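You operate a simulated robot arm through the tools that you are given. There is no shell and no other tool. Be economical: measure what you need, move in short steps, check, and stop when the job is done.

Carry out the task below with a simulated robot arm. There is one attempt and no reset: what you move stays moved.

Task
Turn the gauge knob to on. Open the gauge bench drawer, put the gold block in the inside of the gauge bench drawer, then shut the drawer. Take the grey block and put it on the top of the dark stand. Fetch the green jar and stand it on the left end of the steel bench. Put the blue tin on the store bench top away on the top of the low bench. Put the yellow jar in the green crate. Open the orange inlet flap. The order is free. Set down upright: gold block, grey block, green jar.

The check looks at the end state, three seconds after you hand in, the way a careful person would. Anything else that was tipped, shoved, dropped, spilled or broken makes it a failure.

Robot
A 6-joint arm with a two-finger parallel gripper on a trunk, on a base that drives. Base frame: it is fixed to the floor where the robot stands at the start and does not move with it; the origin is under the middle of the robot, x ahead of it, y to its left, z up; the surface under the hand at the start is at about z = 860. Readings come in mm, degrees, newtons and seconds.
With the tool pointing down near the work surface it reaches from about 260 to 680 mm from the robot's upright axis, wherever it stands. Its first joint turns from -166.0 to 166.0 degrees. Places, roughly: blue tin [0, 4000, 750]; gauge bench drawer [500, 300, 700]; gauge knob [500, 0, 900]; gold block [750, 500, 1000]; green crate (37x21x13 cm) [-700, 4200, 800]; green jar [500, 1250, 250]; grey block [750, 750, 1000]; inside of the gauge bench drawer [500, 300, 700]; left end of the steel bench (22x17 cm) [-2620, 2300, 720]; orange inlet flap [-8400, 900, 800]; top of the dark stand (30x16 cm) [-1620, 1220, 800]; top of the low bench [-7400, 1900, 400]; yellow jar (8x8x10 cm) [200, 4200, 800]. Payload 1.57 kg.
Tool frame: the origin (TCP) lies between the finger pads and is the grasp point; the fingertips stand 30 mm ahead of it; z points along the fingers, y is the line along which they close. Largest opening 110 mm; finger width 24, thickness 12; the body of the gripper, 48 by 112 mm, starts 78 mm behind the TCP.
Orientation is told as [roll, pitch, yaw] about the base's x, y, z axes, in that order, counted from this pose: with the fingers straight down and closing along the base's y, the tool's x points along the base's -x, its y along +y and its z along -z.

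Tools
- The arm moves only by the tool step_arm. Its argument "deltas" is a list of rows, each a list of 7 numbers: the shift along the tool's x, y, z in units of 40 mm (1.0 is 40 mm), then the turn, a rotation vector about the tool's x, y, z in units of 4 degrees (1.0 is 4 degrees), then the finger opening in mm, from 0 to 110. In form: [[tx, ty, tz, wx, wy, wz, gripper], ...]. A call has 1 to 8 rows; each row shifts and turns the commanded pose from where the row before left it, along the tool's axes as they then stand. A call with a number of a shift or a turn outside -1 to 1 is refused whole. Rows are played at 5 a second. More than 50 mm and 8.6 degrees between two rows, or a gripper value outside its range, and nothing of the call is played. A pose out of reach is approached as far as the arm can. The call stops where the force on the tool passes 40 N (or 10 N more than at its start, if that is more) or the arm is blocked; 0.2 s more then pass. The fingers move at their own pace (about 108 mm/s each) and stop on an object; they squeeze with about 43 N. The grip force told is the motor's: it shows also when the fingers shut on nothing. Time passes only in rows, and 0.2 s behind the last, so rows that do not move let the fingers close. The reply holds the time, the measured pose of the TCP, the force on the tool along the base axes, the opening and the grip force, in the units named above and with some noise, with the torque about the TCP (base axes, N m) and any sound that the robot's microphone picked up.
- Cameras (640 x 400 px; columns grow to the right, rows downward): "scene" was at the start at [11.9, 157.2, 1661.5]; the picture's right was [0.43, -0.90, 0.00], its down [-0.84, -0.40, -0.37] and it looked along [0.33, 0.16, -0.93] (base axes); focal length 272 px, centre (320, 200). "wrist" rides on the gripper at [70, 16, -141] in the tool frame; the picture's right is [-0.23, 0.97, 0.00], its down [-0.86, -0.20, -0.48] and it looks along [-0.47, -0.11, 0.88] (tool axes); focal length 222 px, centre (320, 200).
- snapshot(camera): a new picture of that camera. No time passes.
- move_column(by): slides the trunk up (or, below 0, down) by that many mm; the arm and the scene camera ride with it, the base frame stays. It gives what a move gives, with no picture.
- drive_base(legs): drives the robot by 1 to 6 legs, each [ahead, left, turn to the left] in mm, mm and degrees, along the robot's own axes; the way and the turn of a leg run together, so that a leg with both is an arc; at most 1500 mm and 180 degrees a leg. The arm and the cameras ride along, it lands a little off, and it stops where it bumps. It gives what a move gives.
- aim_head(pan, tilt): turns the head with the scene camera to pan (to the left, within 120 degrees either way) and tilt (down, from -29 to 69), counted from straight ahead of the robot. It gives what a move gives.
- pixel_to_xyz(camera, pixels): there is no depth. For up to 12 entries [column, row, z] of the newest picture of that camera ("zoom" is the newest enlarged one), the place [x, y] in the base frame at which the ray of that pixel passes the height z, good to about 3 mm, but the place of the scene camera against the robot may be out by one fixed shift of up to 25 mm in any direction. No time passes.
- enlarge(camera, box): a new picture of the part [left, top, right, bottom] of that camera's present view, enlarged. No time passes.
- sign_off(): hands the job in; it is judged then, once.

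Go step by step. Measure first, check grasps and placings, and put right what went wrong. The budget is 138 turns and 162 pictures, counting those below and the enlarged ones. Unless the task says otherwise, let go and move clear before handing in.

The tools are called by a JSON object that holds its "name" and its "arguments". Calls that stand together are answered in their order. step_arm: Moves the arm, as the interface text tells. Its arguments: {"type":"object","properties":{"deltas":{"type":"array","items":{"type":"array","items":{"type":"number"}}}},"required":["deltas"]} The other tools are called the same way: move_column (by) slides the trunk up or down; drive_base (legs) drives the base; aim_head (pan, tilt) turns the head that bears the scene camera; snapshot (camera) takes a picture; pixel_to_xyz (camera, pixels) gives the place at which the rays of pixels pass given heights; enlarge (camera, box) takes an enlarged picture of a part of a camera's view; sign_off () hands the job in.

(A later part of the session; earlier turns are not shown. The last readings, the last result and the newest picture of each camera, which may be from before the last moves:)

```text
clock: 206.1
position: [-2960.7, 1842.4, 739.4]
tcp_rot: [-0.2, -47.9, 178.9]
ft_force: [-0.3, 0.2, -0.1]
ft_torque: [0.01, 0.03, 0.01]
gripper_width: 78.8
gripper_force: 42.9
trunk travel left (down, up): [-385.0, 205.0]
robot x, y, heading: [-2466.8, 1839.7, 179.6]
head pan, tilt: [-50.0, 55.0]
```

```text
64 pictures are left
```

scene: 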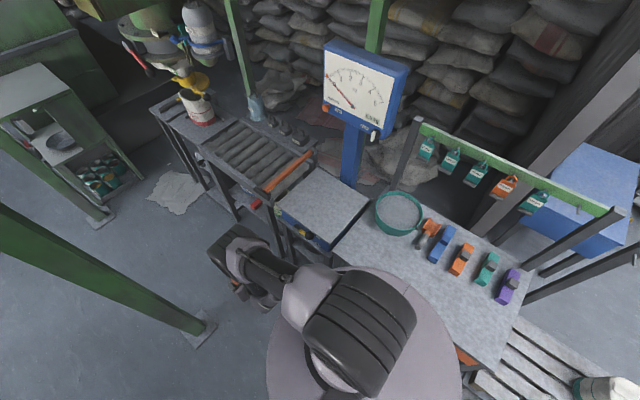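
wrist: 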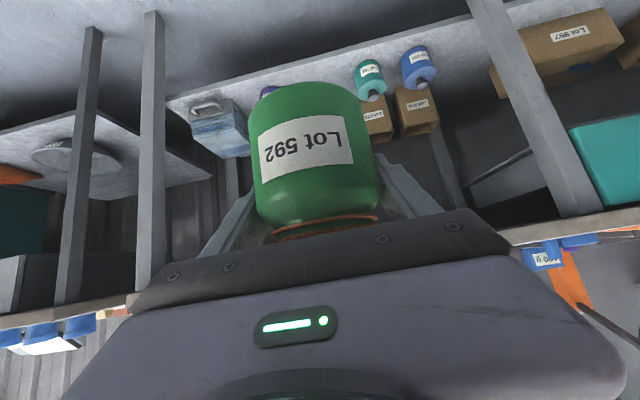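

Passed. Raise the hand by arm ~140 mm and turn right 66° to face the bench's left end.

{"name": "step_arm", "arguments": {"deltas": [[-0.65, 0, -0.585, 0, 0, 0, 60], [-0.65, 0, -0.585, 0, 0, 0, 60], [-0.65, 0, -0.585, 0, 0, 0, 60], [-0.65, 0, -0.585, 0, 0, 0, 60]]}}

{"name": "drive_base", "arguments": {"legs": [[0, 0, -66]]}}

{"name": "aim_head", "arguments": {"pan": 0, "tilt": 55}}

{"name": "snapshot", "arguments": {"camera": "scene"}}

{"name": "snapshot", "arguments": {"camera": "wrist"}}

```text
clock: 207.1
position: [-2958.3, 1841.9, 880.9]
tcp_rot: [-0.2, -47.8, 178.8]
ft_force: [-0.9, -0.1, -1.3]
ft_torque: [-0.04, 0.01, -0.04]
gripper_width: 79.2
gripper_force: 42.8
trunk travel left (down, up): [-385.0, 205.0]
robot x, y, heading: [-2464.8, 1844.8, 179.7]
head pan, tilt: [-50.0, 55.0]
```

```text
clock: 210.3
position: [-2681.1, 2287.9, 880.2]
tcp_rot: [-0.3, -47.8, 114.5]
ft_force: [0.3, 0.2, -0.8]
ft_torque: [0.0, 0.0, -0.03]
gripper_width: 79.2
gripper_force: 42.8
trunk travel left (down, up): [-385.0, 205.0]
robot x, y, heading: [-2466.2, 1843.7, 115.4]
head pan, tilt: [-50.0, 55.0]
```

```text
clock: 211.5
position: [-2681.9, 2287.4, 880.1]
tcp_rot: [-0.2, -47.8, 114.5]
ft_force: [-0.3, 0.3, -1.8]
ft_torque: [0.05, 0.01, -0.01]
gripper_width: 79.2
gripper_force: 43.5
trunk travel left (down, up): [-385.0, 205.0]
robot x, y, heading: [-2465.3, 1846.7, 115.4]
head pan, tilt: [0.0, 55.0]
```

```text
63 pictures are left
```

scene: 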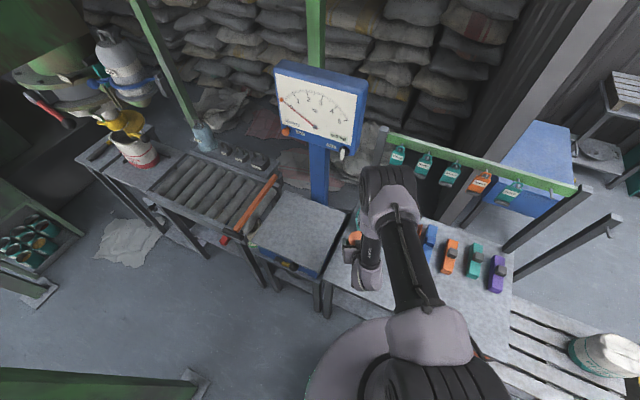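

```text
62 pictures are left
```

wrist: 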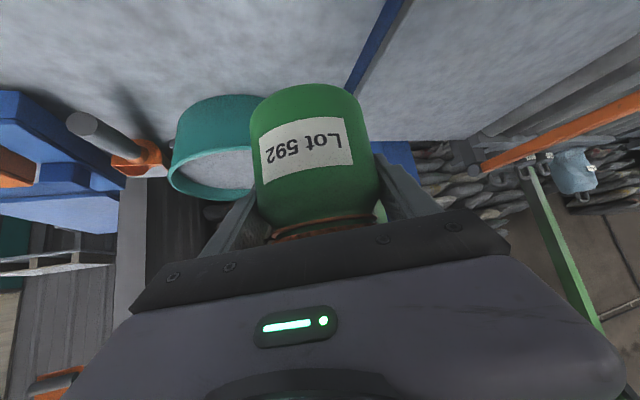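

{"name": "pixel_to_xyz", "arguments": {"camera": "wrist", "pixels": [[360, 75, 720], [400, 5, 720], [205, 195, 740], [250, 60, 720], [320, 20, 720], [100, 60, 720]]}}

{"name": "pixel_to_xyz", "arguments": {"camera": "scene", "pixels": [[330, 287, 720], [348, 222, 720], [320, 278, 720], [345, 212, 720], [510, 325, 720]]}}

{"name": "enlarge", "arguments": {"camera": "scene", "box": [270, 180, 430, 320]}}

```text
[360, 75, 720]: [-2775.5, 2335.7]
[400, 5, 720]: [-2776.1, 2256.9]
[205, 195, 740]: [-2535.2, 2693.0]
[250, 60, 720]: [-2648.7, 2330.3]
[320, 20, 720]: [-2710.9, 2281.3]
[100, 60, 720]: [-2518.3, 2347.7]
```

```text
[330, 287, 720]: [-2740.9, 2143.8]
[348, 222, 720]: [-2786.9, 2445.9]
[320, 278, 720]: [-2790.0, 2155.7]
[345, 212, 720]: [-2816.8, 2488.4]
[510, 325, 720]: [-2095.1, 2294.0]
```

```text
2.86 times, centred on (350, 250) of scene
```

zoom: 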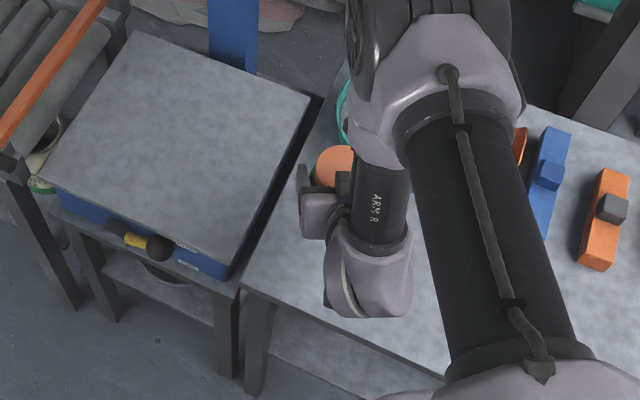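

Bench left edge x≈-2775, so the jar goes to about (-2662,2293). Shift a little right and lower toward the top.

{"name": "step_arm", "arguments": {"deltas": [[0.37, -0.25, 0.335, 0, 0, 0, 60], [0.37, -0.25, 0.335, 0, 0, 0, 60], [0.37, 0, 0.335, 0, 0, 0, 60], [0.37, 0, 0.335, 0, 0, 0, 60], [0, 0, 0, 0, 0, 0, 60]]}}

{"name": "snapshot", "arguments": {"camera": "wrist"}}

```text
clock: 212.7
position: [-2663.2, 2296.8, 798.4]
tcp_rot: [-0.2, -48.0, 114.6]
ft_force: [0.2, 0.5, -0.6]
ft_torque: [0.04, -0.01, 0.02]
gripper_width: 79.0
gripper_force: 42.8
trunk travel left (down, up): [-385.0, 205.0]
robot x, y, heading: [-2464.4, 1843.2, 115.2]
head pan, tilt: [0.0, 55.0]
```

```text
60 pictures are left
```

wrist: 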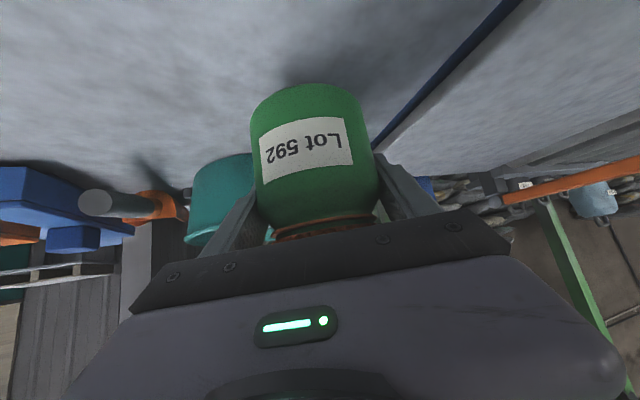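

Creep down until contact.

{"name": "step_arm", "arguments": {"deltas": [[0.11, 0, 0.1, 0, 0, 0, 60], [0.11, 0, 0.1, 0, 0, 0, 60], [0.075, 0, 0.067, 0, 0, 0, 60], [0.075, 0, 0.067, 0, 0, 0, 60], [0.05, 0, 0.045, 0, 0, 0, 60], [0.05, 0, 0.045, 0, 0, 0, 60], [0.05, 0, 0.045, 0, 0, 0, 60]]}}

{"name": "snapshot", "arguments": {"camera": "wrist"}}

```text
clock: 214.3
position: [-2663.6, 2297.2, 771.7]
tcp_rot: [-0.1, -48.0, 114.6]
ft_force: [1.1, -0.5, 4.0]
ft_torque: [0.05, -0.06, -0.03]
gripper_width: 78.8
gripper_force: 43.4
trunk travel left (down, up): [-385.0, 205.0]
robot x, y, heading: [-2463.9, 1843.4, 115.2]
head pan, tilt: [0.0, 55.0]
```

```text
59 pictures are left
```

wrist: 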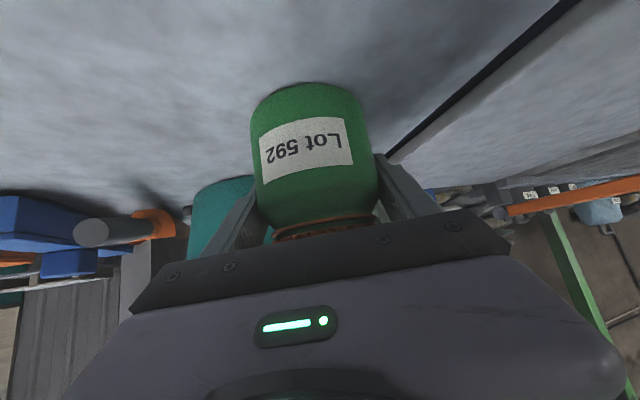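

Contact (4 N). Press 2 mm, release and retreat along the tool axis.

{"name": "step_arm", "arguments": {"deltas": [[0.04, 0, 0.035, 0, 0, 0, 60], [0, 0, 0, 0, 0, 0, 85], [0, 0, 0, 0, 0, 0, 105], [0, 0, -0.8, 0, 0, 0, 105], [0, 0, -1, 0, 0, 0, 105], [0, 0, -1, 0, 0, 0, 105], [0, 0, -1, 0, 0, 0, 105]]}}

{"name": "snapshot", "arguments": {"camera": "wrist"}}

```text
clock: 215.9
position: [-2625.4, 2210.6, 876.0]
tcp_rot: [-0.2, -50.9, 114.7]
ft_force: [-0.4, 0.0, -0.4]
ft_torque: [-0.01, -0.01, 0.01]
gripper_width: 105.1
gripper_force: 0.1
trunk travel left (down, up): [-385.0, 205.0]
robot x, y, heading: [-2463.9, 1846.9, 115.2]
head pan, tilt: [0.0, 55.0]
```

```text
58 pictures are left
```

wrist: 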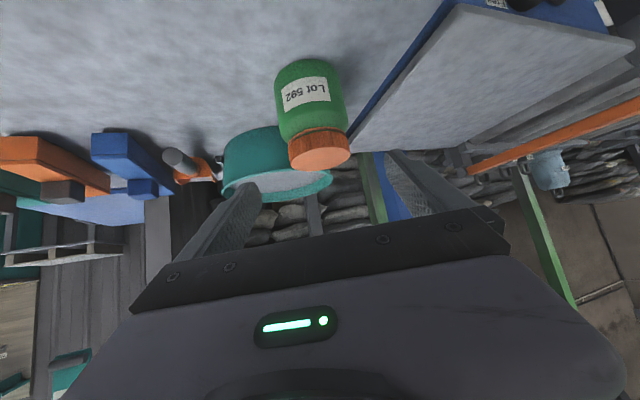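

Green jar stands on the bench's left end. Now raise, bring the hand vertical, turn to heading 0, lower the trunk and drive out through the opening.

{"name": "step_arm", "arguments": {"deltas": [[-0.75, 0, -0.65, 0, 0, 0, 105], [-0.75, 0, -0.65, 0, 0, 0, 105], [0, 0, 0, 0, 1, 0, 105], [0, 0, 0, 0, 1, 0, 105], [0, 0, 0, 0, 1, 0, 105], [0, 0, 0, 0, 1, 0, 105], [0, 0, 0, 0, 1, 0, 105], [0, 0, 0, 0, 1, 0, 105]]}}

{"name": "step_arm", "arguments": {"deltas": [[0, 0, 0, 0, 1, 0, 105], [0, 0, 0, 0, 1, 0, 105], [0, 0, 0, 0, 1, 0, 105], [0, 0, 0, 0, 1, 0, 105], [0, 0, 0, 0, 1, 0, 105], [0, 0, 0, 0, 1, 0, 105], [0, 0, 0, 0, 0.75, 0, 105]]}}

{"name": "drive_base", "arguments": {"legs": [[0, 0, -115]]}}

{"name": "move_column", "arguments": {"by": -200}}

{"name": "drive_base", "arguments": {"legs": [[1480, -30, 0]]}}

```text
clock: 217.7
position: [-2617.3, 2195.1, 950.9]
tcp_rot: [-0.1, -23.9, 114.6]
ft_force: [-0.7, -0.4, -0.4]
ft_torque: [0.02, -0.01, -0.01]
gripper_width: 105.1
gripper_force: 0.2
trunk travel left (down, up): [-385.0, 205.0]
robot x, y, heading: [-2467.9, 1845.2, 115.3]
head pan, tilt: [0.0, 55.0]
```

```text
clock: 219.3
position: [-2617.8, 2193.8, 951.5]
tcp_rot: [-0.1, 3.1, 114.5]
ft_force: [-0.5, 0.0, 0.8]
ft_torque: [0.02, 0.01, 0.02]
gripper_width: 105.2
gripper_force: 0.1
trunk travel left (down, up): [-385.0, 205.0]
robot x, y, heading: [-2466.8, 1847.7, 114.9]
head pan, tilt: [0.0, 55.0]
```

```text
clock: 224.6
position: [-2085.4, 1820.0, 950.9]
tcp_rot: [-0.1, 3.1, -2.6]
ft_force: [-0.3, -0.1, 0.4]
ft_torque: [0.0, -0.01, 0.01]
gripper_width: 105.0
gripper_force: 0.0
trunk travel left (down, up): [-385.0, 205.0]
robot x, y, heading: [-2466.6, 1844.4, -1.7]
head pan, tilt: [0.0, 55.0]
```

```text
clock: 226.7
position: [-2086.2, 1820.2, 751.0]
tcp_rot: [-0.1, 3.2, -2.5]
ft_force: [0.5, 0.3, -1.2]
ft_torque: [0.01, 0.0, 0.02]
gripper_width: 105.5
gripper_force: 0.2
trunk travel left (down, up): [-185.0, 405.0]
robot x, y, heading: [-2467.4, 1842.7, -2.0]
head pan, tilt: [0.0, 55.0]
```

```text
clock: 234.1
position: [-600.0, 1704.4, 750.5]
tcp_rot: [-0.2, 3.2, -4.6]
ft_force: [0.3, -0.5, 0.6]
ft_torque: [0.01, -0.01, 0.02]
gripper_width: 105.0
gripper_force: 0.1
trunk travel left (down, up): [-185.0, 405.0]
robot x, y, heading: [-981.2, 1742.6, -4.0]
head pan, tilt: [0.0, 55.0]
```

Out of the opening. Drive to about (-300,3200) facing the store bench and look.

{"name": "drive_base", "arguments": {"legs": [[700, 0, 0], [0, 0, 94], [1450, 0, 0]]}}

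{"name": "move_column", "arguments": {"by": 250}}

{"name": "aim_head", "arguments": {"pan": 0, "tilt": 35}}

{"name": "snapshot", "arguments": {"camera": "scene"}}

```text
clock: 248.7
position: [-370.8, 3546.3, 751.8]
tcp_rot: [-0.1, 3.1, 92.0]
ft_force: [-0.2, 0.3, -0.2]
ft_torque: [-0.01, 0.0, -0.04]
gripper_width: 105.0
gripper_force: 0.1
trunk travel left (down, up): [-185.0, 405.0]
robot x, y, heading: [-367.6, 3165.0, 92.7]
head pan, tilt: [0.0, 55.0]
```

```text
clock: 251.3
position: [-371.8, 3546.7, 1000.5]
tcp_rot: [-0.2, 3.1, 92.1]
ft_force: [-0.9, -0.3, 0.0]
ft_torque: [-0.01, 0.01, 0.02]
gripper_width: 104.8
gripper_force: 0.1
trunk travel left (down, up): [-435.0, 155.0]
robot x, y, heading: [-364.7, 3162.8, 92.7]
head pan, tilt: [0.0, 55.0]
```

```text
clock: 252.1
position: [-373.2, 3546.4, 1001.3]
tcp_rot: [-0.1, 3.1, 91.9]
ft_force: [-0.2, -0.2, -0.3]
ft_torque: [0.01, 0.01, 0.01]
gripper_width: 105.2
gripper_force: 0.1
trunk travel left (down, up): [-435.0, 155.0]
robot x, y, heading: [-366.0, 3167.0, 92.3]
head pan, tilt: [0.0, 35.0]
```

```text
57 pictures are left
```

scene: 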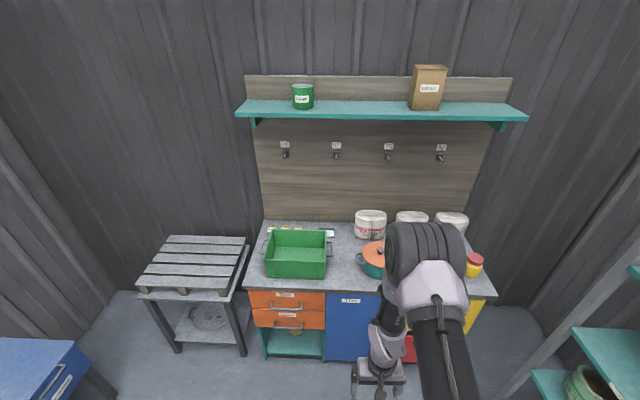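

{"name": "pixel_to_xyz", "arguments": {"camera": "scene", "pixels": [[250, 289, 760], [495, 295, 760], [265, 276, 760], [327, 277, 760], [268, 233, 860], [326, 233, 860], [475, 258, 860], [474, 276, 760], [475, 295, 760]]}}

{"name": "enlarge", "arguments": {"camera": "scene", "box": [240, 200, 500, 310]}}

```text
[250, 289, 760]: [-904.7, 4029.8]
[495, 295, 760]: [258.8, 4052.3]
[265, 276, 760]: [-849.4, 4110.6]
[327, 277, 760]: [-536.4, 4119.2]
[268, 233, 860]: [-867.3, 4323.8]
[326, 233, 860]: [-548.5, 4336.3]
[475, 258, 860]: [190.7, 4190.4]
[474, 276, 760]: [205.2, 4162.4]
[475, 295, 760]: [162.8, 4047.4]
```

```text
2.46 times, centred on (370, 255) of scene
```

zoom: 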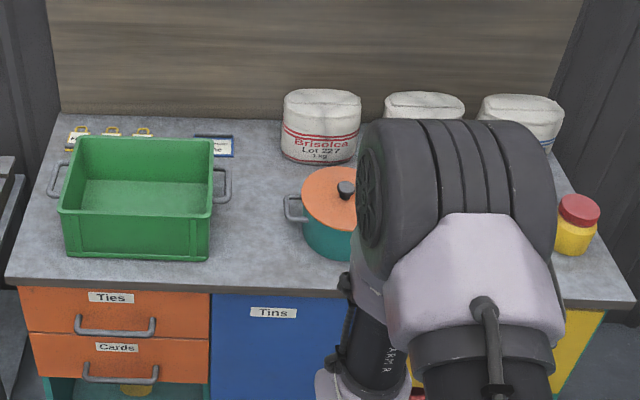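

Crate spans x -870…-536, y 4110…4330; yellow jar ≈(195,4190). Move to about (60,3690) facing the bench.

{"name": "drive_base", "arguments": {"legs": [[0, -430, -2.4], [530, 0, 0]]}}

{"name": "snapshot", "arguments": {"camera": "wrist"}}

```text
clock: 257.5
position: [48.2, 4105.3, 1000.6]
tcp_rot: [-0.1, 3.1, 90.5]
ft_force: [0.0, 0.1, -0.7]
ft_torque: [0.0, -0.02, -0.02]
gripper_width: 105.1
gripper_force: 0.1
trunk travel left (down, up): [-435.0, 155.0]
robot x, y, heading: [41.6, 3722.0, 91.1]
head pan, tilt: [0.0, 35.0]
```

```text
55 pictures are left
```

wrist: 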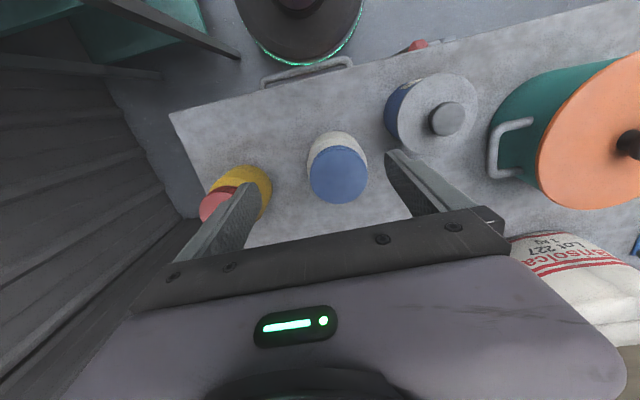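

{"name": "pixel_to_xyz", "arguments": {"camera": "wrist", "pixels": [[252, 172, 760], [252, 172, 740], [217, 208, 860], [338, 175, 860], [335, 142, 760], [447, 118, 840], [425, 80, 760], [168, 115, 760]]}}

{"name": "step_arm", "arguments": {"deltas": [[-0.3, -0.8, 0, 0, -0.8, 0, 105], [-0.3, -0.8, 0, 0, 0, 0, 105], [-0.3, -0.8, 0, 0, 0, 0, 105]]}}

{"name": "enlarge", "arguments": {"camera": "wrist", "box": [180, 70, 460, 245]}}

```text
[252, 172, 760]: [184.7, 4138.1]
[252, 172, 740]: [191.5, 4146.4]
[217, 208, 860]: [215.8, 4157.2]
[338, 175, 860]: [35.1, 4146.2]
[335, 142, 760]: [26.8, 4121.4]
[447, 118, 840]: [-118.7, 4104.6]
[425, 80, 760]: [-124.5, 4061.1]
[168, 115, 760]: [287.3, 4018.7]
```

```text
clock: 258.3
position: [147.7, 4141.6, 1001.1]
tcp_rot: [0.0, 0.0, 90.6]
ft_force: [-0.1, -0.8, -1.0]
ft_torque: [0.02, 0.02, 0.0]
gripper_width: 105.0
gripper_force: 0.0
trunk travel left (down, up): [-435.0, 155.0]
robot x, y, heading: [45.2, 3722.9, 91.2]
head pan, tilt: [0.0, 35.0]
```

```text
2.29 times, centred on (320, 158) of wrist
```

zoom: 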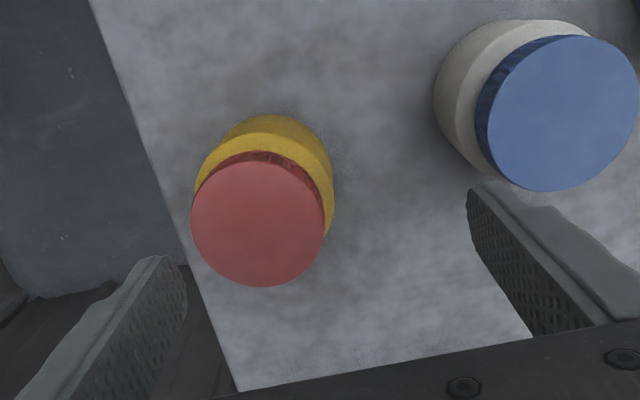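

{"name": "pixel_to_xyz", "arguments": {"camera": "zoom", "pixels": [[258, 222, 860], [258, 222, 840], [192, 225, 860], [325, 220, 860], [268, 116, 760], [258, 286, 860], [258, 160, 860], [120, 110, 760], [205, 310, 760]]}}

```text
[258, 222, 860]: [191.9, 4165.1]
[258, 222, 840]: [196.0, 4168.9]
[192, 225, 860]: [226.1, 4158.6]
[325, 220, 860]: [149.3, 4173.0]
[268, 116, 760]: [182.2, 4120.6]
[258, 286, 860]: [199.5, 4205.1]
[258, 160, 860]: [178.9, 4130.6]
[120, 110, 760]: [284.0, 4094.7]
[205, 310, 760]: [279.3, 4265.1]
```

Jar lid centre ≈(194,4166), bench ≈760, lid top ≈860. Move above at z≈910 and check.

{"name": "step_arm", "arguments": {"deltas": [[-0.3, -0.57, 0.5, 0, 0, 0, 108], [-0.3, -0.57, 0.5, 0, 0, 0, 108], [0, 0, 0.65, 0, 0, 0, 108], [0, 0, 0.65, 0, 0, 0, 108], [0, 0, 0, 0, 0, 0, 108]]}}

{"name": "snapshot", "arguments": {"camera": "wrist"}}

```text
clock: 259.5
position: [189.8, 4169.8, 908.1]
tcp_rot: [-0.1, -0.1, 90.5]
ft_force: [-0.2, 0.1, 0.2]
ft_torque: [0.0, -0.01, -0.01]
gripper_width: 107.9
gripper_force: 0.0
trunk travel left (down, up): [-435.0, 155.0]
robot x, y, heading: [42.9, 3725.2, 91.2]
head pan, tilt: [0.0, 35.0]
```

```text
53 pictures are left
```

wrist: 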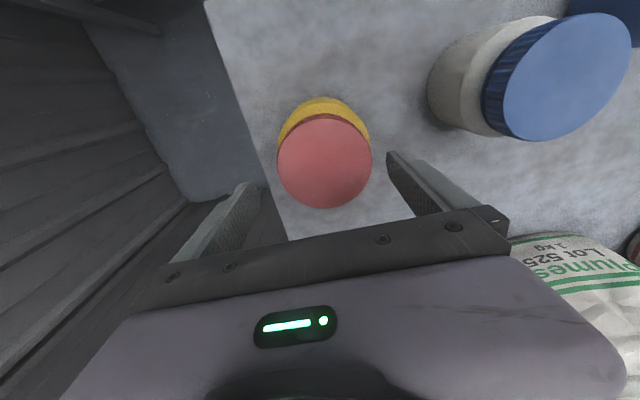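

{"name": "pixel_to_xyz", "arguments": {"camera": "wrist", "pixels": [[325, 161, 860], [325, 161, 845], [278, 163, 860], [372, 158, 860], [325, 97, 762]]}}

```text
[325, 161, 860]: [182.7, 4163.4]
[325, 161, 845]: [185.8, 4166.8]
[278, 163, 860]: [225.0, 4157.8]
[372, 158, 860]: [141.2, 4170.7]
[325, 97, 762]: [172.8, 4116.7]
```

Centre ≈(184,4163). Fine-shift and descend to z≈815.

{"name": "step_arm", "arguments": {"deltas": [[0.15, 0.14, 0.2, 0, 0, 0, 108], [0, 0, 0.5, 0, 0, 0, 108], [0, 0, 0.5, 0, 0, 0, 108], [0, 0, 0.5, 0, 0, 0, 108], [0, 0, 0.6, 0, 0, 0, 108], [0, 0, 0, 0, 0, 0, 108]]}}

{"name": "step_arm", "arguments": {"deltas": [[0, 0, 0, 0, 0, 0, 90], [0, 0, 0, 0, 0, 0, 60], [0, 0, 0, 0, 0, 0, 60], [0, 0, 0, 0, 0, 0, 60]]}}

{"name": "snapshot", "arguments": {"camera": "wrist"}}

```text
clock: 260.6
position: [184.3, 4159.5, 830.8]
tcp_rot: [-0.1, 0.0, 90.5]
ft_force: [3.1, -9.7, 57.2]
ft_torque: [-1.17, 3.75, 0.62]
gripper_width: 107.7
gripper_force: 0.0
trunk travel left (down, up): [-435.0, 155.0]
robot x, y, heading: [40.8, 3723.6, 91.1]
head pan, tilt: [0.0, 35.0]
stopped in row 5: the force on the tool passed its limit at 140 N (the readings are from after the stop); the commanded pose is now the measured one
```

```text
clock: 261.6
position: [179.5, 4160.5, 831.5]
tcp_rot: [-0.3, -0.1, 90.4]
ft_force: [-42.6, 0.8, 51.8]
ft_torque: [-0.14, 4.05, -0.27]
gripper_width: 98.3
gripper_force: 21.3
trunk travel left (down, up): [-435.0, 155.0]
robot x, y, heading: [42.9, 3726.1, 91.2]
head pan, tilt: [0.0, 35.0]
```

```text
52 pictures are left
```

wrist: 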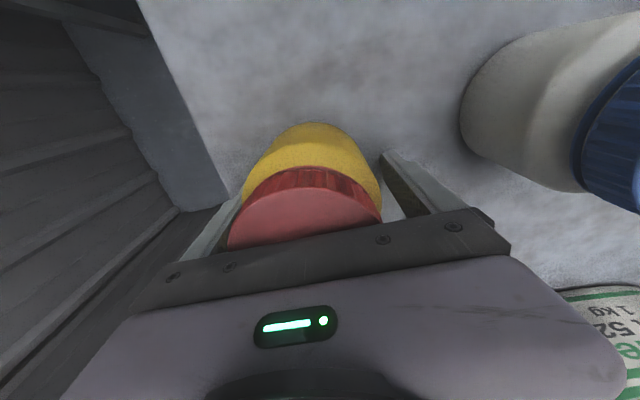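

Fingertips met the bench: the top is at ≈800, not 760. Raise 12 mm, re-open, recentre (174,4153), then close.

{"name": "step_arm", "arguments": {"deltas": [[0, 0, 0, 0, 0, 0, 108], [0, 0, -0.35, 0, 0, 0, 108], [0.15, 0.12, 0, 0, 0, 0, 108], [0, 0, 0, 0, 0, 0, 108]]}}

{"name": "step_arm", "arguments": {"deltas": [[0, 0, 0, 0, 0, 0, 95], [0, 0, 0, 0, 0, 0, 60], [0, 0, 0, 0, 0, 0, 60], [0, 0, 0, 0, 0, 0, 60]]}}

{"name": "snapshot", "arguments": {"camera": "wrist"}}

```text
clock: 262.6
position: [178.6, 4157.1, 841.4]
tcp_rot: [0.0, 0.2, 90.5]
ft_force: [0.5, 0.1, -0.1]
ft_torque: [-0.01, 0.04, 0.01]
gripper_width: 108.1
gripper_force: 0.1
trunk travel left (down, up): [-435.0, 155.0]
robot x, y, heading: [38.9, 3725.4, 91.1]
head pan, tilt: [0.0, 35.0]
```

```text
clock: 263.6
position: [177.4, 4156.9, 842.2]
tcp_rot: [-0.1, 0.1, 90.6]
ft_force: [0.0, 0.6, -0.3]
ft_torque: [0.02, 0.02, 0.02]
gripper_width: 79.1
gripper_force: 43.2
trunk travel left (down, up): [-435.0, 155.0]
robot x, y, heading: [40.5, 3723.3, 91.2]
head pan, tilt: [0.0, 35.0]
```

```text
51 pictures are left
```

wrist: 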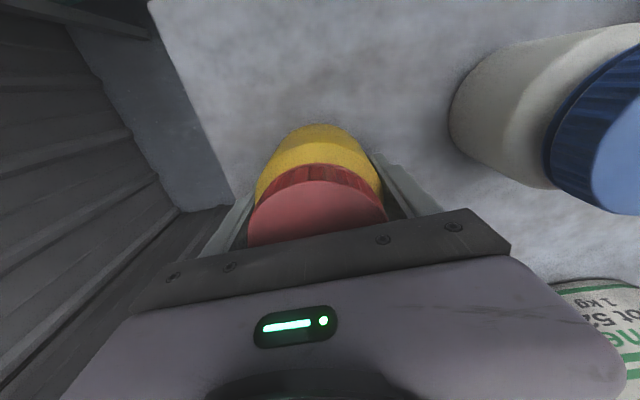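

Gripped (79 mm). Lift by trunk and arm, then strafe left toward the crate.

{"name": "move_column", "arguments": {"by": 150}}

{"name": "step_arm", "arguments": {"deltas": [[0, 0.8, -0.5, 0, 0, 0, 60], [0, 0.8, -0.5, 0, 0, 0, 60], [0, 0.8, -0.5, 0, 0, 0, 60], [0, 0.8, 0, 0, 0, 0, 60]]}}

{"name": "drive_base", "arguments": {"legs": [[-80, 0, 0], [0, 650, -1.2], [80, 0, 0]]}}

{"name": "snapshot", "arguments": {"camera": "wrist"}}

{"name": "aim_head", "arguments": {"pan": 0, "tilt": 55}}

{"name": "snapshot", "arguments": {"camera": "scene"}}

```text
clock: 265.4
position: [178.6, 4157.9, 991.2]
tcp_rot: [-0.1, 0.0, 90.6]
ft_force: [0.7, -0.7, -1.7]
ft_torque: [-0.01, -0.01, -0.02]
gripper_width: 79.2
gripper_force: 42.9
trunk travel left (down, up): [-585.0, 5.0]
robot x, y, heading: [45.1, 3726.6, 91.2]
head pan, tilt: [0.0, 35.0]
```

```text
clock: 266.4
position: [47.5, 4157.4, 1052.6]
tcp_rot: [-0.1, 0.1, 90.5]
ft_force: [0.4, 0.1, -0.2]
ft_torque: [0.03, -0.04, -0.02]
gripper_width: 79.1
gripper_force: 43.6
trunk travel left (down, up): [-585.0, 5.0]
robot x, y, heading: [41.6, 3723.5, 91.2]
head pan, tilt: [0.0, 35.0]
```

```text
clock: 271.2
position: [-568.8, 4155.5, 1051.4]
tcp_rot: [0.0, 0.0, 88.6]
ft_force: [-0.2, 1.0, -1.7]
ft_torque: [-0.03, 0.02, 0.01]
gripper_width: 78.9
gripper_force: 43.5
trunk travel left (down, up): [-585.0, 5.0]
robot x, y, heading: [-588.4, 3723.4, 89.3]
head pan, tilt: [0.0, 35.0]
```

```text
50 pictures are left
```

wrist: 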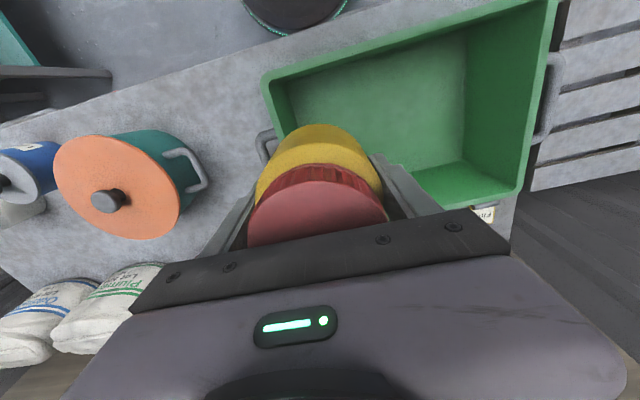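

```text
clock: 272.1
position: [-568.1, 4154.7, 1050.8]
tcp_rot: [0.1, 0.0, 88.6]
ft_force: [-0.1, -0.3, -1.3]
ft_torque: [0.04, -0.02, 0.01]
gripper_width: 79.0
gripper_force: 43.0
trunk travel left (down, up): [-585.0, 5.0]
robot x, y, heading: [-588.8, 3724.7, 89.4]
head pan, tilt: [0.0, 55.0]
```

```text
49 pictures are left
```

scene: 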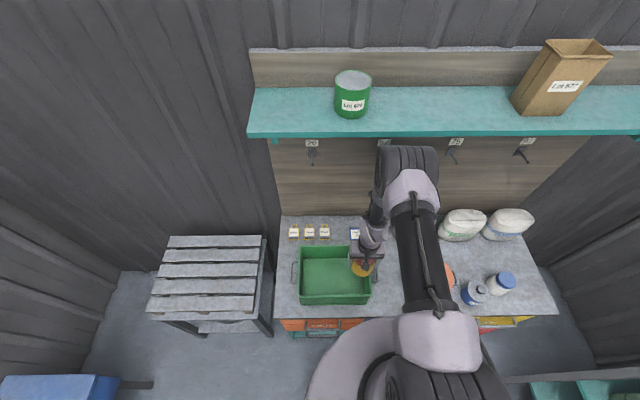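

{"name": "pixel_to_xyz", "arguments": {"camera": "wrist", "pixels": [[283, 84, 930], [545, 10, 930], [517, 195, 930], [300, 125, 810], [462, 40, 810], [463, 163, 810]]}}

{"name": "pixel_to_xyz", "arguments": {"camera": "scene", "pixels": [[300, 247, 930], [370, 245, 930], [300, 303, 800], [370, 302, 800], [302, 295, 930]]}}

```text
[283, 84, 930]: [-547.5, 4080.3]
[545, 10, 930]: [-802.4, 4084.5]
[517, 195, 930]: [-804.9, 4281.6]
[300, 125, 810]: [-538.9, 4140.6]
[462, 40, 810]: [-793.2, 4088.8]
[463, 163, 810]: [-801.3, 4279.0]
```

```text
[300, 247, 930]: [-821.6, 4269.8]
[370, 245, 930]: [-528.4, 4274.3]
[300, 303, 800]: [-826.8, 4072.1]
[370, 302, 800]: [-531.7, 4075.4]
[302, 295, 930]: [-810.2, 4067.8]
```

Crate interior: x -805…-547, y 4083…4280. Move over its centre (-676,4182) and lower.

{"name": "step_arm", "arguments": {"deltas": [[-0.2, 0.9, 0, 0, 0, 0, 60], [-0.2, 0.9, 0, 0, 0, 0, 60], [-0.27, 0.9, 0, 0, 0, 0, 60], [0, 0, 0, 0, 0, 0, 60]]}}

{"name": "move_column", "arguments": {"by": -165}}

{"name": "step_arm", "arguments": {"deltas": [[0, 0, 0.3, 0, 0, 0, 60], [0, 0, 0.2, 0, 0, 0, 60], [0, 0, 0.15, 0, 0, 0, 60], [0, 0, 0.1, 0, 0, 0, 60], [0, 0, 0.1, 0, 0, 0, 60], [0, 0, 0.1, 0, 0, 0, 60]]}}

{"name": "snapshot", "arguments": {"camera": "wrist"}}

```text
clock: 273.1
position: [-672.5, 4185.2, 1053.2]
tcp_rot: [0.0, 0.2, 88.5]
ft_force: [0.4, 0.5, -1.6]
ft_torque: [0.0, 0.02, -0.01]
gripper_width: 78.9
gripper_force: 43.3
trunk travel left (down, up): [-585.0, 5.0]
robot x, y, heading: [-589.7, 3723.5, 89.3]
head pan, tilt: [0.0, 55.0]
```

```text
clock: 275.0
position: [-671.8, 4185.5, 887.5]
tcp_rot: [0.0, 0.0, 88.6]
ft_force: [-0.2, -0.1, 0.2]
ft_torque: [0.01, 0.02, -0.01]
gripper_width: 79.2
gripper_force: 43.5
trunk travel left (down, up): [-420.0, 170.0]
robot x, y, heading: [-586.5, 3727.9, 89.4]
head pan, tilt: [0.0, 55.0]
```

```text
clock: 276.4
position: [-672.1, 4184.2, 849.1]
tcp_rot: [0.0, 0.0, 88.5]
ft_force: [-0.1, 0.0, -1.4]
ft_torque: [-0.01, 0.0, -0.04]
gripper_width: 78.9
gripper_force: 43.1
trunk travel left (down, up): [-420.0, 170.0]
robot x, y, heading: [-587.1, 3721.8, 89.1]
head pan, tilt: [0.0, 55.0]
```

```text
48 pictures are left
```

wrist: 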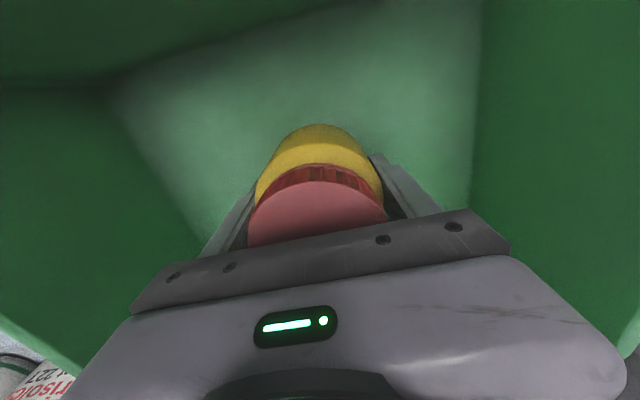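

Inside the crate, no contact yet; creep down to contact, release and rise.

{"name": "step_arm", "arguments": {"deltas": [[0, 0, 0.06, 0, 0, 0, 60], [0, 0, 0.06, 0, 0, 0, 60], [0, 0, 0.04, 0, 0, 0, 60]]}}

{"name": "step_arm", "arguments": {"deltas": [[0, 0, 0, 0, 0, 0, 85], [0, 0, 0, 0, 0, 0, 104], [0, 0, 0, 0, 0, 0, 104], [0, 0, -0.8, 0, 0, 0, 104], [0, 0, -1, 0, 0, 0, 104], [0, 0, -1, 0, 0, 0, 104], [0, 0, -1, 0, 0, 0, 104]]}}

{"name": "snapshot", "arguments": {"camera": "wrist"}}

```text
clock: 277.2
position: [-672.9, 4184.0, 844.8]
tcp_rot: [0.0, -0.2, 88.6]
ft_force: [-0.1, 4.3, 35.0]
ft_torque: [-0.02, -0.01, 0.01]
gripper_width: 79.0
gripper_force: 43.1
trunk travel left (down, up): [-420.0, 170.0]
robot x, y, heading: [-585.8, 3723.3, 89.3]
head pan, tilt: [0.0, 55.0]
```

```text
clock: 278.8
position: [-674.2, 4183.5, 993.6]
tcp_rot: [0.0, 0.1, 88.6]
ft_force: [-0.1, 0.1, 1.2]
ft_torque: [-0.02, -0.01, -0.02]
gripper_width: 103.9
gripper_force: 0.0
trunk travel left (down, up): [-420.0, 170.0]
robot x, y, heading: [-592.5, 3723.9, 89.1]
head pan, tilt: [0.0, 55.0]
```

```text
47 pictures are left
```

wrist: 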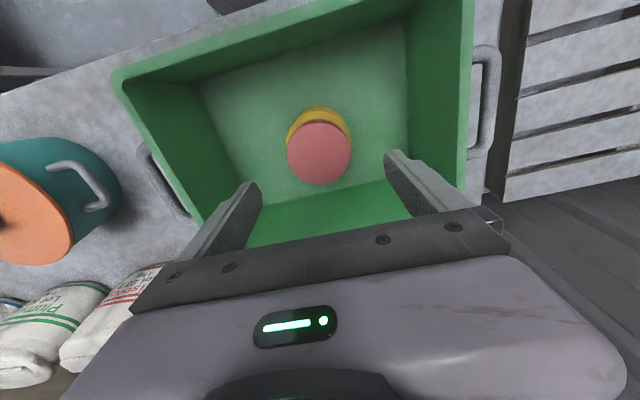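

Yellow jar stands in the crate. Next the blue tin near (-115,4095): raise and strafe right, view it.

{"name": "move_column", "arguments": {"by": 120}}

{"name": "step_arm", "arguments": {"deltas": [[0.7, -0.7, 0, 0, 0, 0, 108], [0.7, -0.7, 0, 0, 0, 0, 108], [0.7, -0.7, 0, 0, 0, 0, 108]]}}

{"name": "drive_base", "arguments": {"legs": [[0, -478, 0.8]]}}

{"name": "enlarge", "arguments": {"camera": "wrist", "box": [180, 40, 460, 215]}}

```text
clock: 280.3
position: [-674.0, 4184.7, 1114.3]
tcp_rot: [0.0, 0.2, 88.6]
ft_force: [-0.3, 0.1, -0.3]
ft_torque: [0.0, 0.01, 0.0]
gripper_width: 103.9
gripper_force: 0.0
trunk travel left (down, up): [-540.0, 50.0]
robot x, y, heading: [-587.9, 3723.3, 89.3]
head pan, tilt: [0.0, 55.0]
```

```text
clock: 281.1
position: [-590.1, 4101.6, 1114.8]
tcp_rot: [0.0, -0.1, 88.5]
ft_force: [0.7, 0.3, -0.3]
ft_torque: [0.03, 0.03, -0.02]
gripper_width: 108.1
gripper_force: 0.1
trunk travel left (down, up): [-540.0, 50.0]
robot x, y, heading: [-587.1, 3721.6, 89.4]
head pan, tilt: [0.0, 55.0]
```

```text
clock: 283.9
position: [-110.5, 4096.9, 1115.2]
tcp_rot: [0.0, 0.1, 89.1]
ft_force: [0.2, -0.3, -0.5]
ft_torque: [0.03, 0.0, 0.0]
gripper_width: 107.8
gripper_force: 0.2
trunk travel left (down, up): [-540.0, 50.0]
robot x, y, heading: [-98.5, 3717.0, 90.1]
head pan, tilt: [0.0, 55.0]
```

```text
2.29 times, centred on (320, 128) of wrist
```

zoom: 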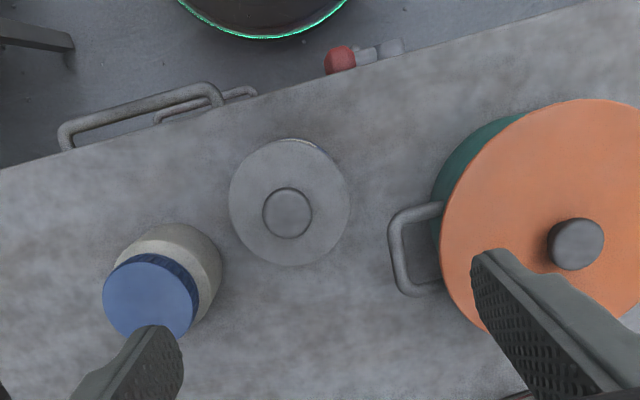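

{"name": "pixel_to_xyz", "arguments": {"camera": "zoom", "pixels": [[289, 202, 880], [289, 202, 860], [229, 205, 880], [350, 198, 880], [287, 213, 900], [289, 138, 880], [289, 266, 880]]}}

```text
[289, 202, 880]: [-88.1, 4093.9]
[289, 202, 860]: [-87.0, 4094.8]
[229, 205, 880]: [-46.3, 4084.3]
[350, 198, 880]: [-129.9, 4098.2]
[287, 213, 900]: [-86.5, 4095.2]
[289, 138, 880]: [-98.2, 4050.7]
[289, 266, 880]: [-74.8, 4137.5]
```

Tin centre ≈(-88,4094), ~85 mm wide; neighbours are close, so use a 98 mm opening and grip slightly toward the front (y 4087). Lower to z≈935 and check.

{"name": "step_arm", "arguments": {"deltas": [[0.25, -0.56, 0, 0, 0, 0, 98], [0, 0, 0, 0, 0, 0, 98]]}}

{"name": "move_column", "arguments": {"by": -185}}

{"name": "snapshot", "arguments": {"camera": "wrist"}}

```text
clock: 284.5
position: [-87.3, 4086.3, 1116.5]
tcp_rot: [0.0, 0.1, 89.0]
ft_force: [-0.3, -0.4, 0.2]
ft_torque: [-0.02, 0.01, 0.03]
gripper_width: 97.8
gripper_force: 0.0
trunk travel left (down, up): [-540.0, 50.0]
robot x, y, heading: [-103.5, 3716.8, 89.6]
head pan, tilt: [0.0, 55.0]
```

```text
clock: 286.6
position: [-86.6, 4087.1, 931.4]
tcp_rot: [0.0, 0.1, 89.1]
ft_force: [0.1, 0.1, -0.4]
ft_torque: [0.02, -0.01, 0.0]
gripper_width: 98.0
gripper_force: 0.0
trunk travel left (down, up): [-355.0, 235.0]
robot x, y, heading: [-99.4, 3714.7, 89.9]
head pan, tilt: [0.0, 55.0]
```

```text
45 pictures are left
```

wrist: 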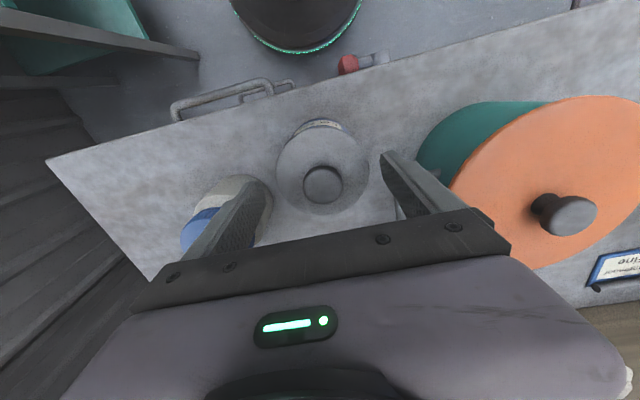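

{"name": "pixel_to_xyz", "arguments": {"camera": "wrist", "pixels": [[323, 165, 870], [323, 165, 850], [277, 168, 870], [369, 160, 870], [277, 168, 850], [369, 160, 850], [325, 185, 890]]}}

```text
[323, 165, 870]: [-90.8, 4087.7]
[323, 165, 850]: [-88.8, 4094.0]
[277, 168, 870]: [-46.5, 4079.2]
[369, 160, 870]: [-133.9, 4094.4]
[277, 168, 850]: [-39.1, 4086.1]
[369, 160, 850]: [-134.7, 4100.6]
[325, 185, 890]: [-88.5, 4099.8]
```

Lid is at z≈850 and ~94 mm wide; open to 107 and descend to z≈839.

{"name": "step_arm", "arguments": {"deltas": [[-0.05, 0.05, 0.4, 0, 0, 0, 107], [0, 0, 0.5, 0, 0, 0, 107], [0, 0, 0.5, 0, 0, 0, 107], [0, 0, 0.45, 0, 0, 0, 107], [0, 0, 0.43, 0, 0, 0, 107], [0, 0, 0, 0, 0, 0, 107]]}}

{"name": "snapshot", "arguments": {"camera": "wrist"}}

```text
clock: 288.0
position: [-89.0, 4087.7, 839.8]
tcp_rot: [0.0, 0.1, 89.1]
ft_force: [-0.3, 0.0, -1.5]
ft_torque: [-0.02, -0.03, 0.03]
gripper_width: 106.9
gripper_force: 0.0
trunk travel left (down, up): [-355.0, 235.0]
robot x, y, heading: [-102.3, 3718.0, 89.8]
head pan, tilt: [0.0, 55.0]
```

```text
44 pictures are left
```

wrist: 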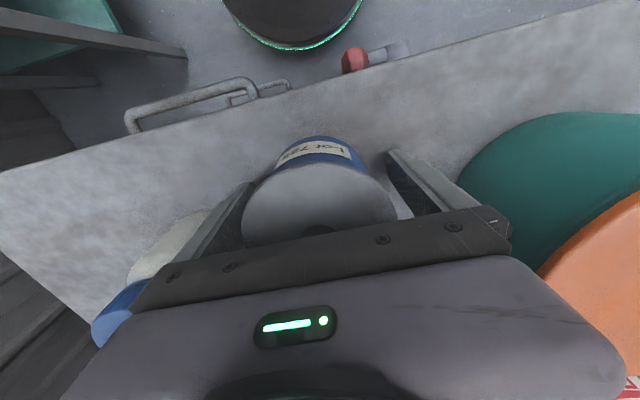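

No contact; the body sits between the fingers. Close.

{"name": "step_arm", "arguments": {"deltas": [[0, 0, 0, 0, 0, 0, 90], [0, 0, 0, 0, 0, 0, 55], [0, 0, 0, 0, 0, 0, 55], [0, 0, 0, 0, 0, 0, 55]]}}

{"name": "move_column", "arguments": {"by": 60}}

{"name": "snapshot", "arguments": {"camera": "wrist"}}

```text
clock: 289.0
position: [-89.6, 4088.0, 839.1]
tcp_rot: [0.0, 0.1, 89.1]
ft_force: [0.3, 0.0, -0.6]
ft_torque: [-0.02, 0.03, 0.03]
gripper_width: 85.9
gripper_force: 42.8
trunk travel left (down, up): [-355.0, 235.0]
robot x, y, heading: [-100.9, 3721.3, 89.6]
head pan, tilt: [0.0, 55.0]
```

```text
clock: 290.0
position: [-88.2, 4088.5, 899.7]
tcp_rot: [0.0, 0.1, 89.2]
ft_force: [-0.7, -0.7, -1.8]
ft_torque: [-0.02, 0.0, -0.01]
gripper_width: 86.0
gripper_force: 43.1
trunk travel left (down, up): [-415.0, 175.0]
robot x, y, heading: [-101.5, 3721.4, 89.9]
head pan, tilt: [0.0, 55.0]
```

```text
43 pictures are left
```

wrist: 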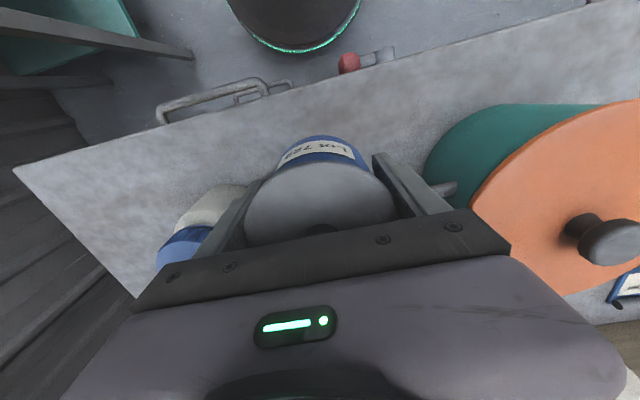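

Tin held (86 mm). Raise a bit, back away and head toward the opening.

{"name": "move_column", "arguments": {"by": 100}}

{"name": "drive_base", "arguments": {"legs": [[-600, 0, 0], [0, 0, 148], [1495, 0, 0], [0, 0, -58]]}}

{"name": "move_column", "arguments": {"by": -290}}

```text
clock: 291.3
position: [-89.1, 4088.7, 999.0]
tcp_rot: [0.1, 0.1, 89.2]
ft_force: [-0.1, 0.2, -1.0]
ft_torque: [0.0, 0.0, 0.04]
gripper_width: 85.9
gripper_force: 42.5
trunk travel left (down, up): [-515.0, 75.0]
robot x, y, heading: [-98.3, 3718.7, 89.8]
head pan, tilt: [0.0, 55.0]
```

```text
clock: 310.1
position: [-1368.2, 1977.9, 999.0]
tcp_rot: [0.0, 0.0, 174.9]
ft_force: [-0.5, -0.1, -1.0]
ft_torque: [0.0, -0.01, -0.01]
gripper_width: 85.4
gripper_force: 43.0
trunk travel left (down, up): [-515.0, 75.0]
robot x, y, heading: [-999.5, 1935.4, 175.7]
head pan, tilt: [0.0, 55.0]
```

```text
clock: 313.0
position: [-1368.0, 1976.4, 709.9]
tcp_rot: [0.0, 0.2, 174.8]
ft_force: [-0.3, 0.7, -2.3]
ft_torque: [-0.02, -0.01, 0.01]
gripper_width: 85.1
gripper_force: 43.1
trunk travel left (down, up): [-225.0, 365.0]
robot x, y, heading: [-998.3, 1936.7, 175.7]
head pan, tilt: [0.0, 55.0]
```

Correct to y≈1830, heading 180, pass through the opening, then turn left past the post.

{"name": "drive_base", "arguments": {"legs": [[0, 108, 4.3], [1490, 0, 0]]}}

{"name": "aim_head", "arguments": {"pan": 15, "tilt": 20}}

{"name": "snapshot", "arguments": {"camera": "scene"}}

```text
clock: 320.9
position: [-2807.0, 1827.2, 709.5]
tcp_rot: [-0.1, 0.1, 179.9]
ft_force: [-0.2, 0.9, -1.0]
ft_torque: [-0.01, -0.02, -0.02]
gripper_width: 85.0
gripper_force: 43.0
trunk travel left (down, up): [-225.0, 365.0]
robot x, y, heading: [-2439.3, 1821.1, -179.5]
head pan, tilt: [0.0, 55.0]
```

```text
clock: 321.9
position: [-2807.4, 1828.0, 709.5]
tcp_rot: [0.1, 0.1, 180.0]
ft_force: [0.9, -0.1, -1.1]
ft_torque: [0.01, -0.01, -0.01]
gripper_width: 85.2
gripper_force: 43.0
trunk travel left (down, up): [-225.0, 365.0]
robot x, y, heading: [-2434.7, 1815.4, -179.5]
head pan, tilt: [15.0, 20.0]
```

```text
42 pictures are left
```

scene: 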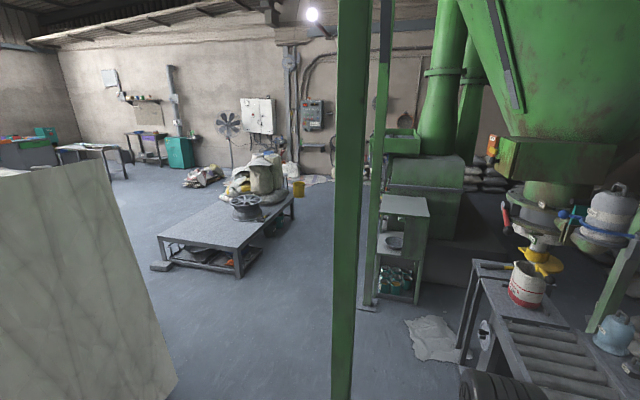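

{"name": "pixel_to_xyz", "arguments": {"camera": "scene", "pixels": [[158, 237, 400], [240, 247, 400], [293, 197, 400], [220, 205, 400], [370, 305, 0], [60, 148, 700], [180, 140, 800], [160, 395, 0], [180, 375, 0], [300, 190, 200], [435, 340, 0]]}}

{"name": "enlarge", "arguments": {"camera": "scene", "box": [0, 60, 340, 270]}}

```text
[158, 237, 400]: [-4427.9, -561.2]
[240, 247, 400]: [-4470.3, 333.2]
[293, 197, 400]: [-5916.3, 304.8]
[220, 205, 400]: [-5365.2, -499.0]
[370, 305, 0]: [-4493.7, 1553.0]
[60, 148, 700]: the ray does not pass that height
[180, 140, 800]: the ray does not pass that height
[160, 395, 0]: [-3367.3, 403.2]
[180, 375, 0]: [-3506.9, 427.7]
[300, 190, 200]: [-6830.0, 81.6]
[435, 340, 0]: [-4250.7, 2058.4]
```

```text
1.88 times, centred on (170, 165) of scene
```

zoom: 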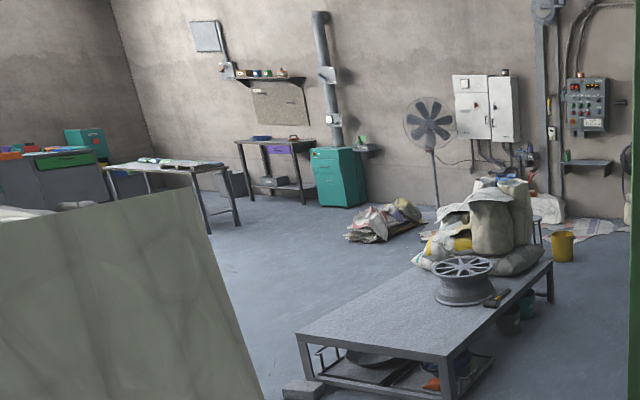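

This low table isn't at the hinted place; the target is beyond the mill. Drive through the corridor at y≈960 toward x≈-6000 and look.

{"name": "drive_base", "arguments": {"legs": [[0, 0, 44.5], [1215, 0, 0], [0, 0, -45], [1300, 0, 0]]}}

{"name": "drive_base", "arguments": {"legs": [[1200, 0, 0]]}}

{"name": "aim_head", "arguments": {"pan": -25, "tilt": 20}}

{"name": "snapshot", "arguments": {"camera": "scene"}}

```text
clock: 338.4
position: [-4983.5, 871.1, 709.0]
tcp_rot: [0.0, 0.1, -178.3]
ft_force: [-0.1, 0.5, -1.2]
ft_torque: [0.0, -0.04, 0.0]
gripper_width: 85.0
gripper_force: 42.8
trunk travel left (down, up): [-225.0, 365.0]
robot x, y, heading: [-4613.6, 879.5, -177.5]
head pan, tilt: [15.0, 20.0]
```

```text
clock: 344.4
position: [-6162.2, 817.8, 709.0]
tcp_rot: [0.0, 0.2, -178.0]
ft_force: [0.4, 0.8, -1.2]
ft_torque: [0.01, -0.02, -0.01]
gripper_width: 84.7
gripper_force: 42.9
trunk travel left (down, up): [-225.0, 365.0]
robot x, y, heading: [-5793.5, 823.1, -177.3]
head pan, tilt: [15.0, 20.0]
```

```text
clock: 345.5
position: [-6163.2, 819.1, 708.7]
tcp_rot: [0.0, 0.1, -178.0]
ft_force: [0.2, -0.5, -1.1]
ft_torque: [-0.03, -0.03, -0.02]
gripper_width: 84.7
gripper_force: 43.0
trunk travel left (down, up): [-225.0, 365.0]
robot x, y, heading: [-5790.2, 822.7, -177.4]
head pan, tilt: [-25.0, 20.0]
```

```text
40 pictures are left
```

scene: 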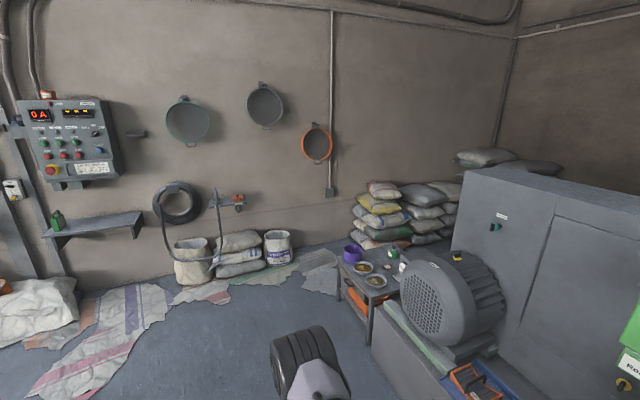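

{"name": "enlarge", "arguments": {"camera": "scene", "box": [140, 170, 280, 270]}}

{"name": "enlarge", "arguments": {"camera": "scene", "box": [310, 220, 510, 345]}}

{"name": "pixel_to_xyz", "arguments": {"camera": "scene", "pixels": [[338, 262, 400], [372, 305, 400], [405, 290, 400], [370, 250, 400], [238, 203, 800], [400, 340, 400], [385, 320, 0]]}}

```text
4.00 times, centred on (210, 220) of scene
```

zoom: 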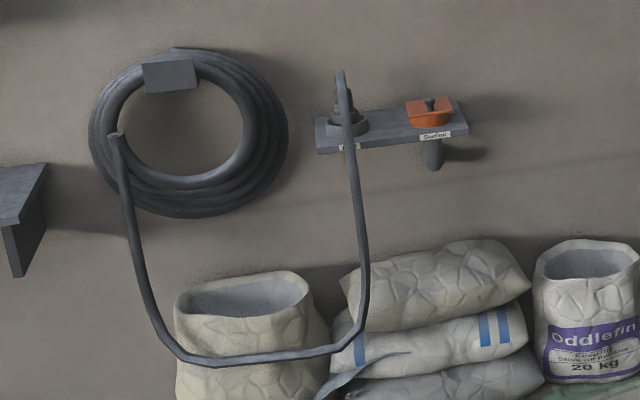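

```text
3.20 times, centred on (410, 282) of scene
```

zoom: 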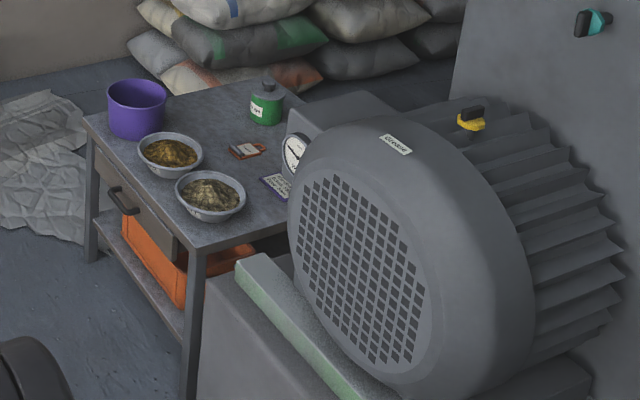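

```text
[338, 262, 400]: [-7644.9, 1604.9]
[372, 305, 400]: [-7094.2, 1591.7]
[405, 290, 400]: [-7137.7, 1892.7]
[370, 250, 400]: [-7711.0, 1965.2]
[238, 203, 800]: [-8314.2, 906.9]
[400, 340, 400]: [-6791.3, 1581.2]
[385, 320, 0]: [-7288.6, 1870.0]
```

{"name": "pixel_to_xyz", "arguments": {"camera": "scene", "pixels": [[130, 350, 0], [232, 295, 0], [300, 290, 0], [340, 300, 0], [172, 315, 0], [280, 265, 0], [376, 253, 400], [355, 262, 0]]}}

```text
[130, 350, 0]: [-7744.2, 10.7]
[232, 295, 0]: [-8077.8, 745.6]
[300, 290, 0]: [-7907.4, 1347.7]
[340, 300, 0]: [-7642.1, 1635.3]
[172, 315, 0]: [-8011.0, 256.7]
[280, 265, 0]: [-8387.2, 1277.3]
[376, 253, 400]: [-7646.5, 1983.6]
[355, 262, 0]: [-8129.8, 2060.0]
```

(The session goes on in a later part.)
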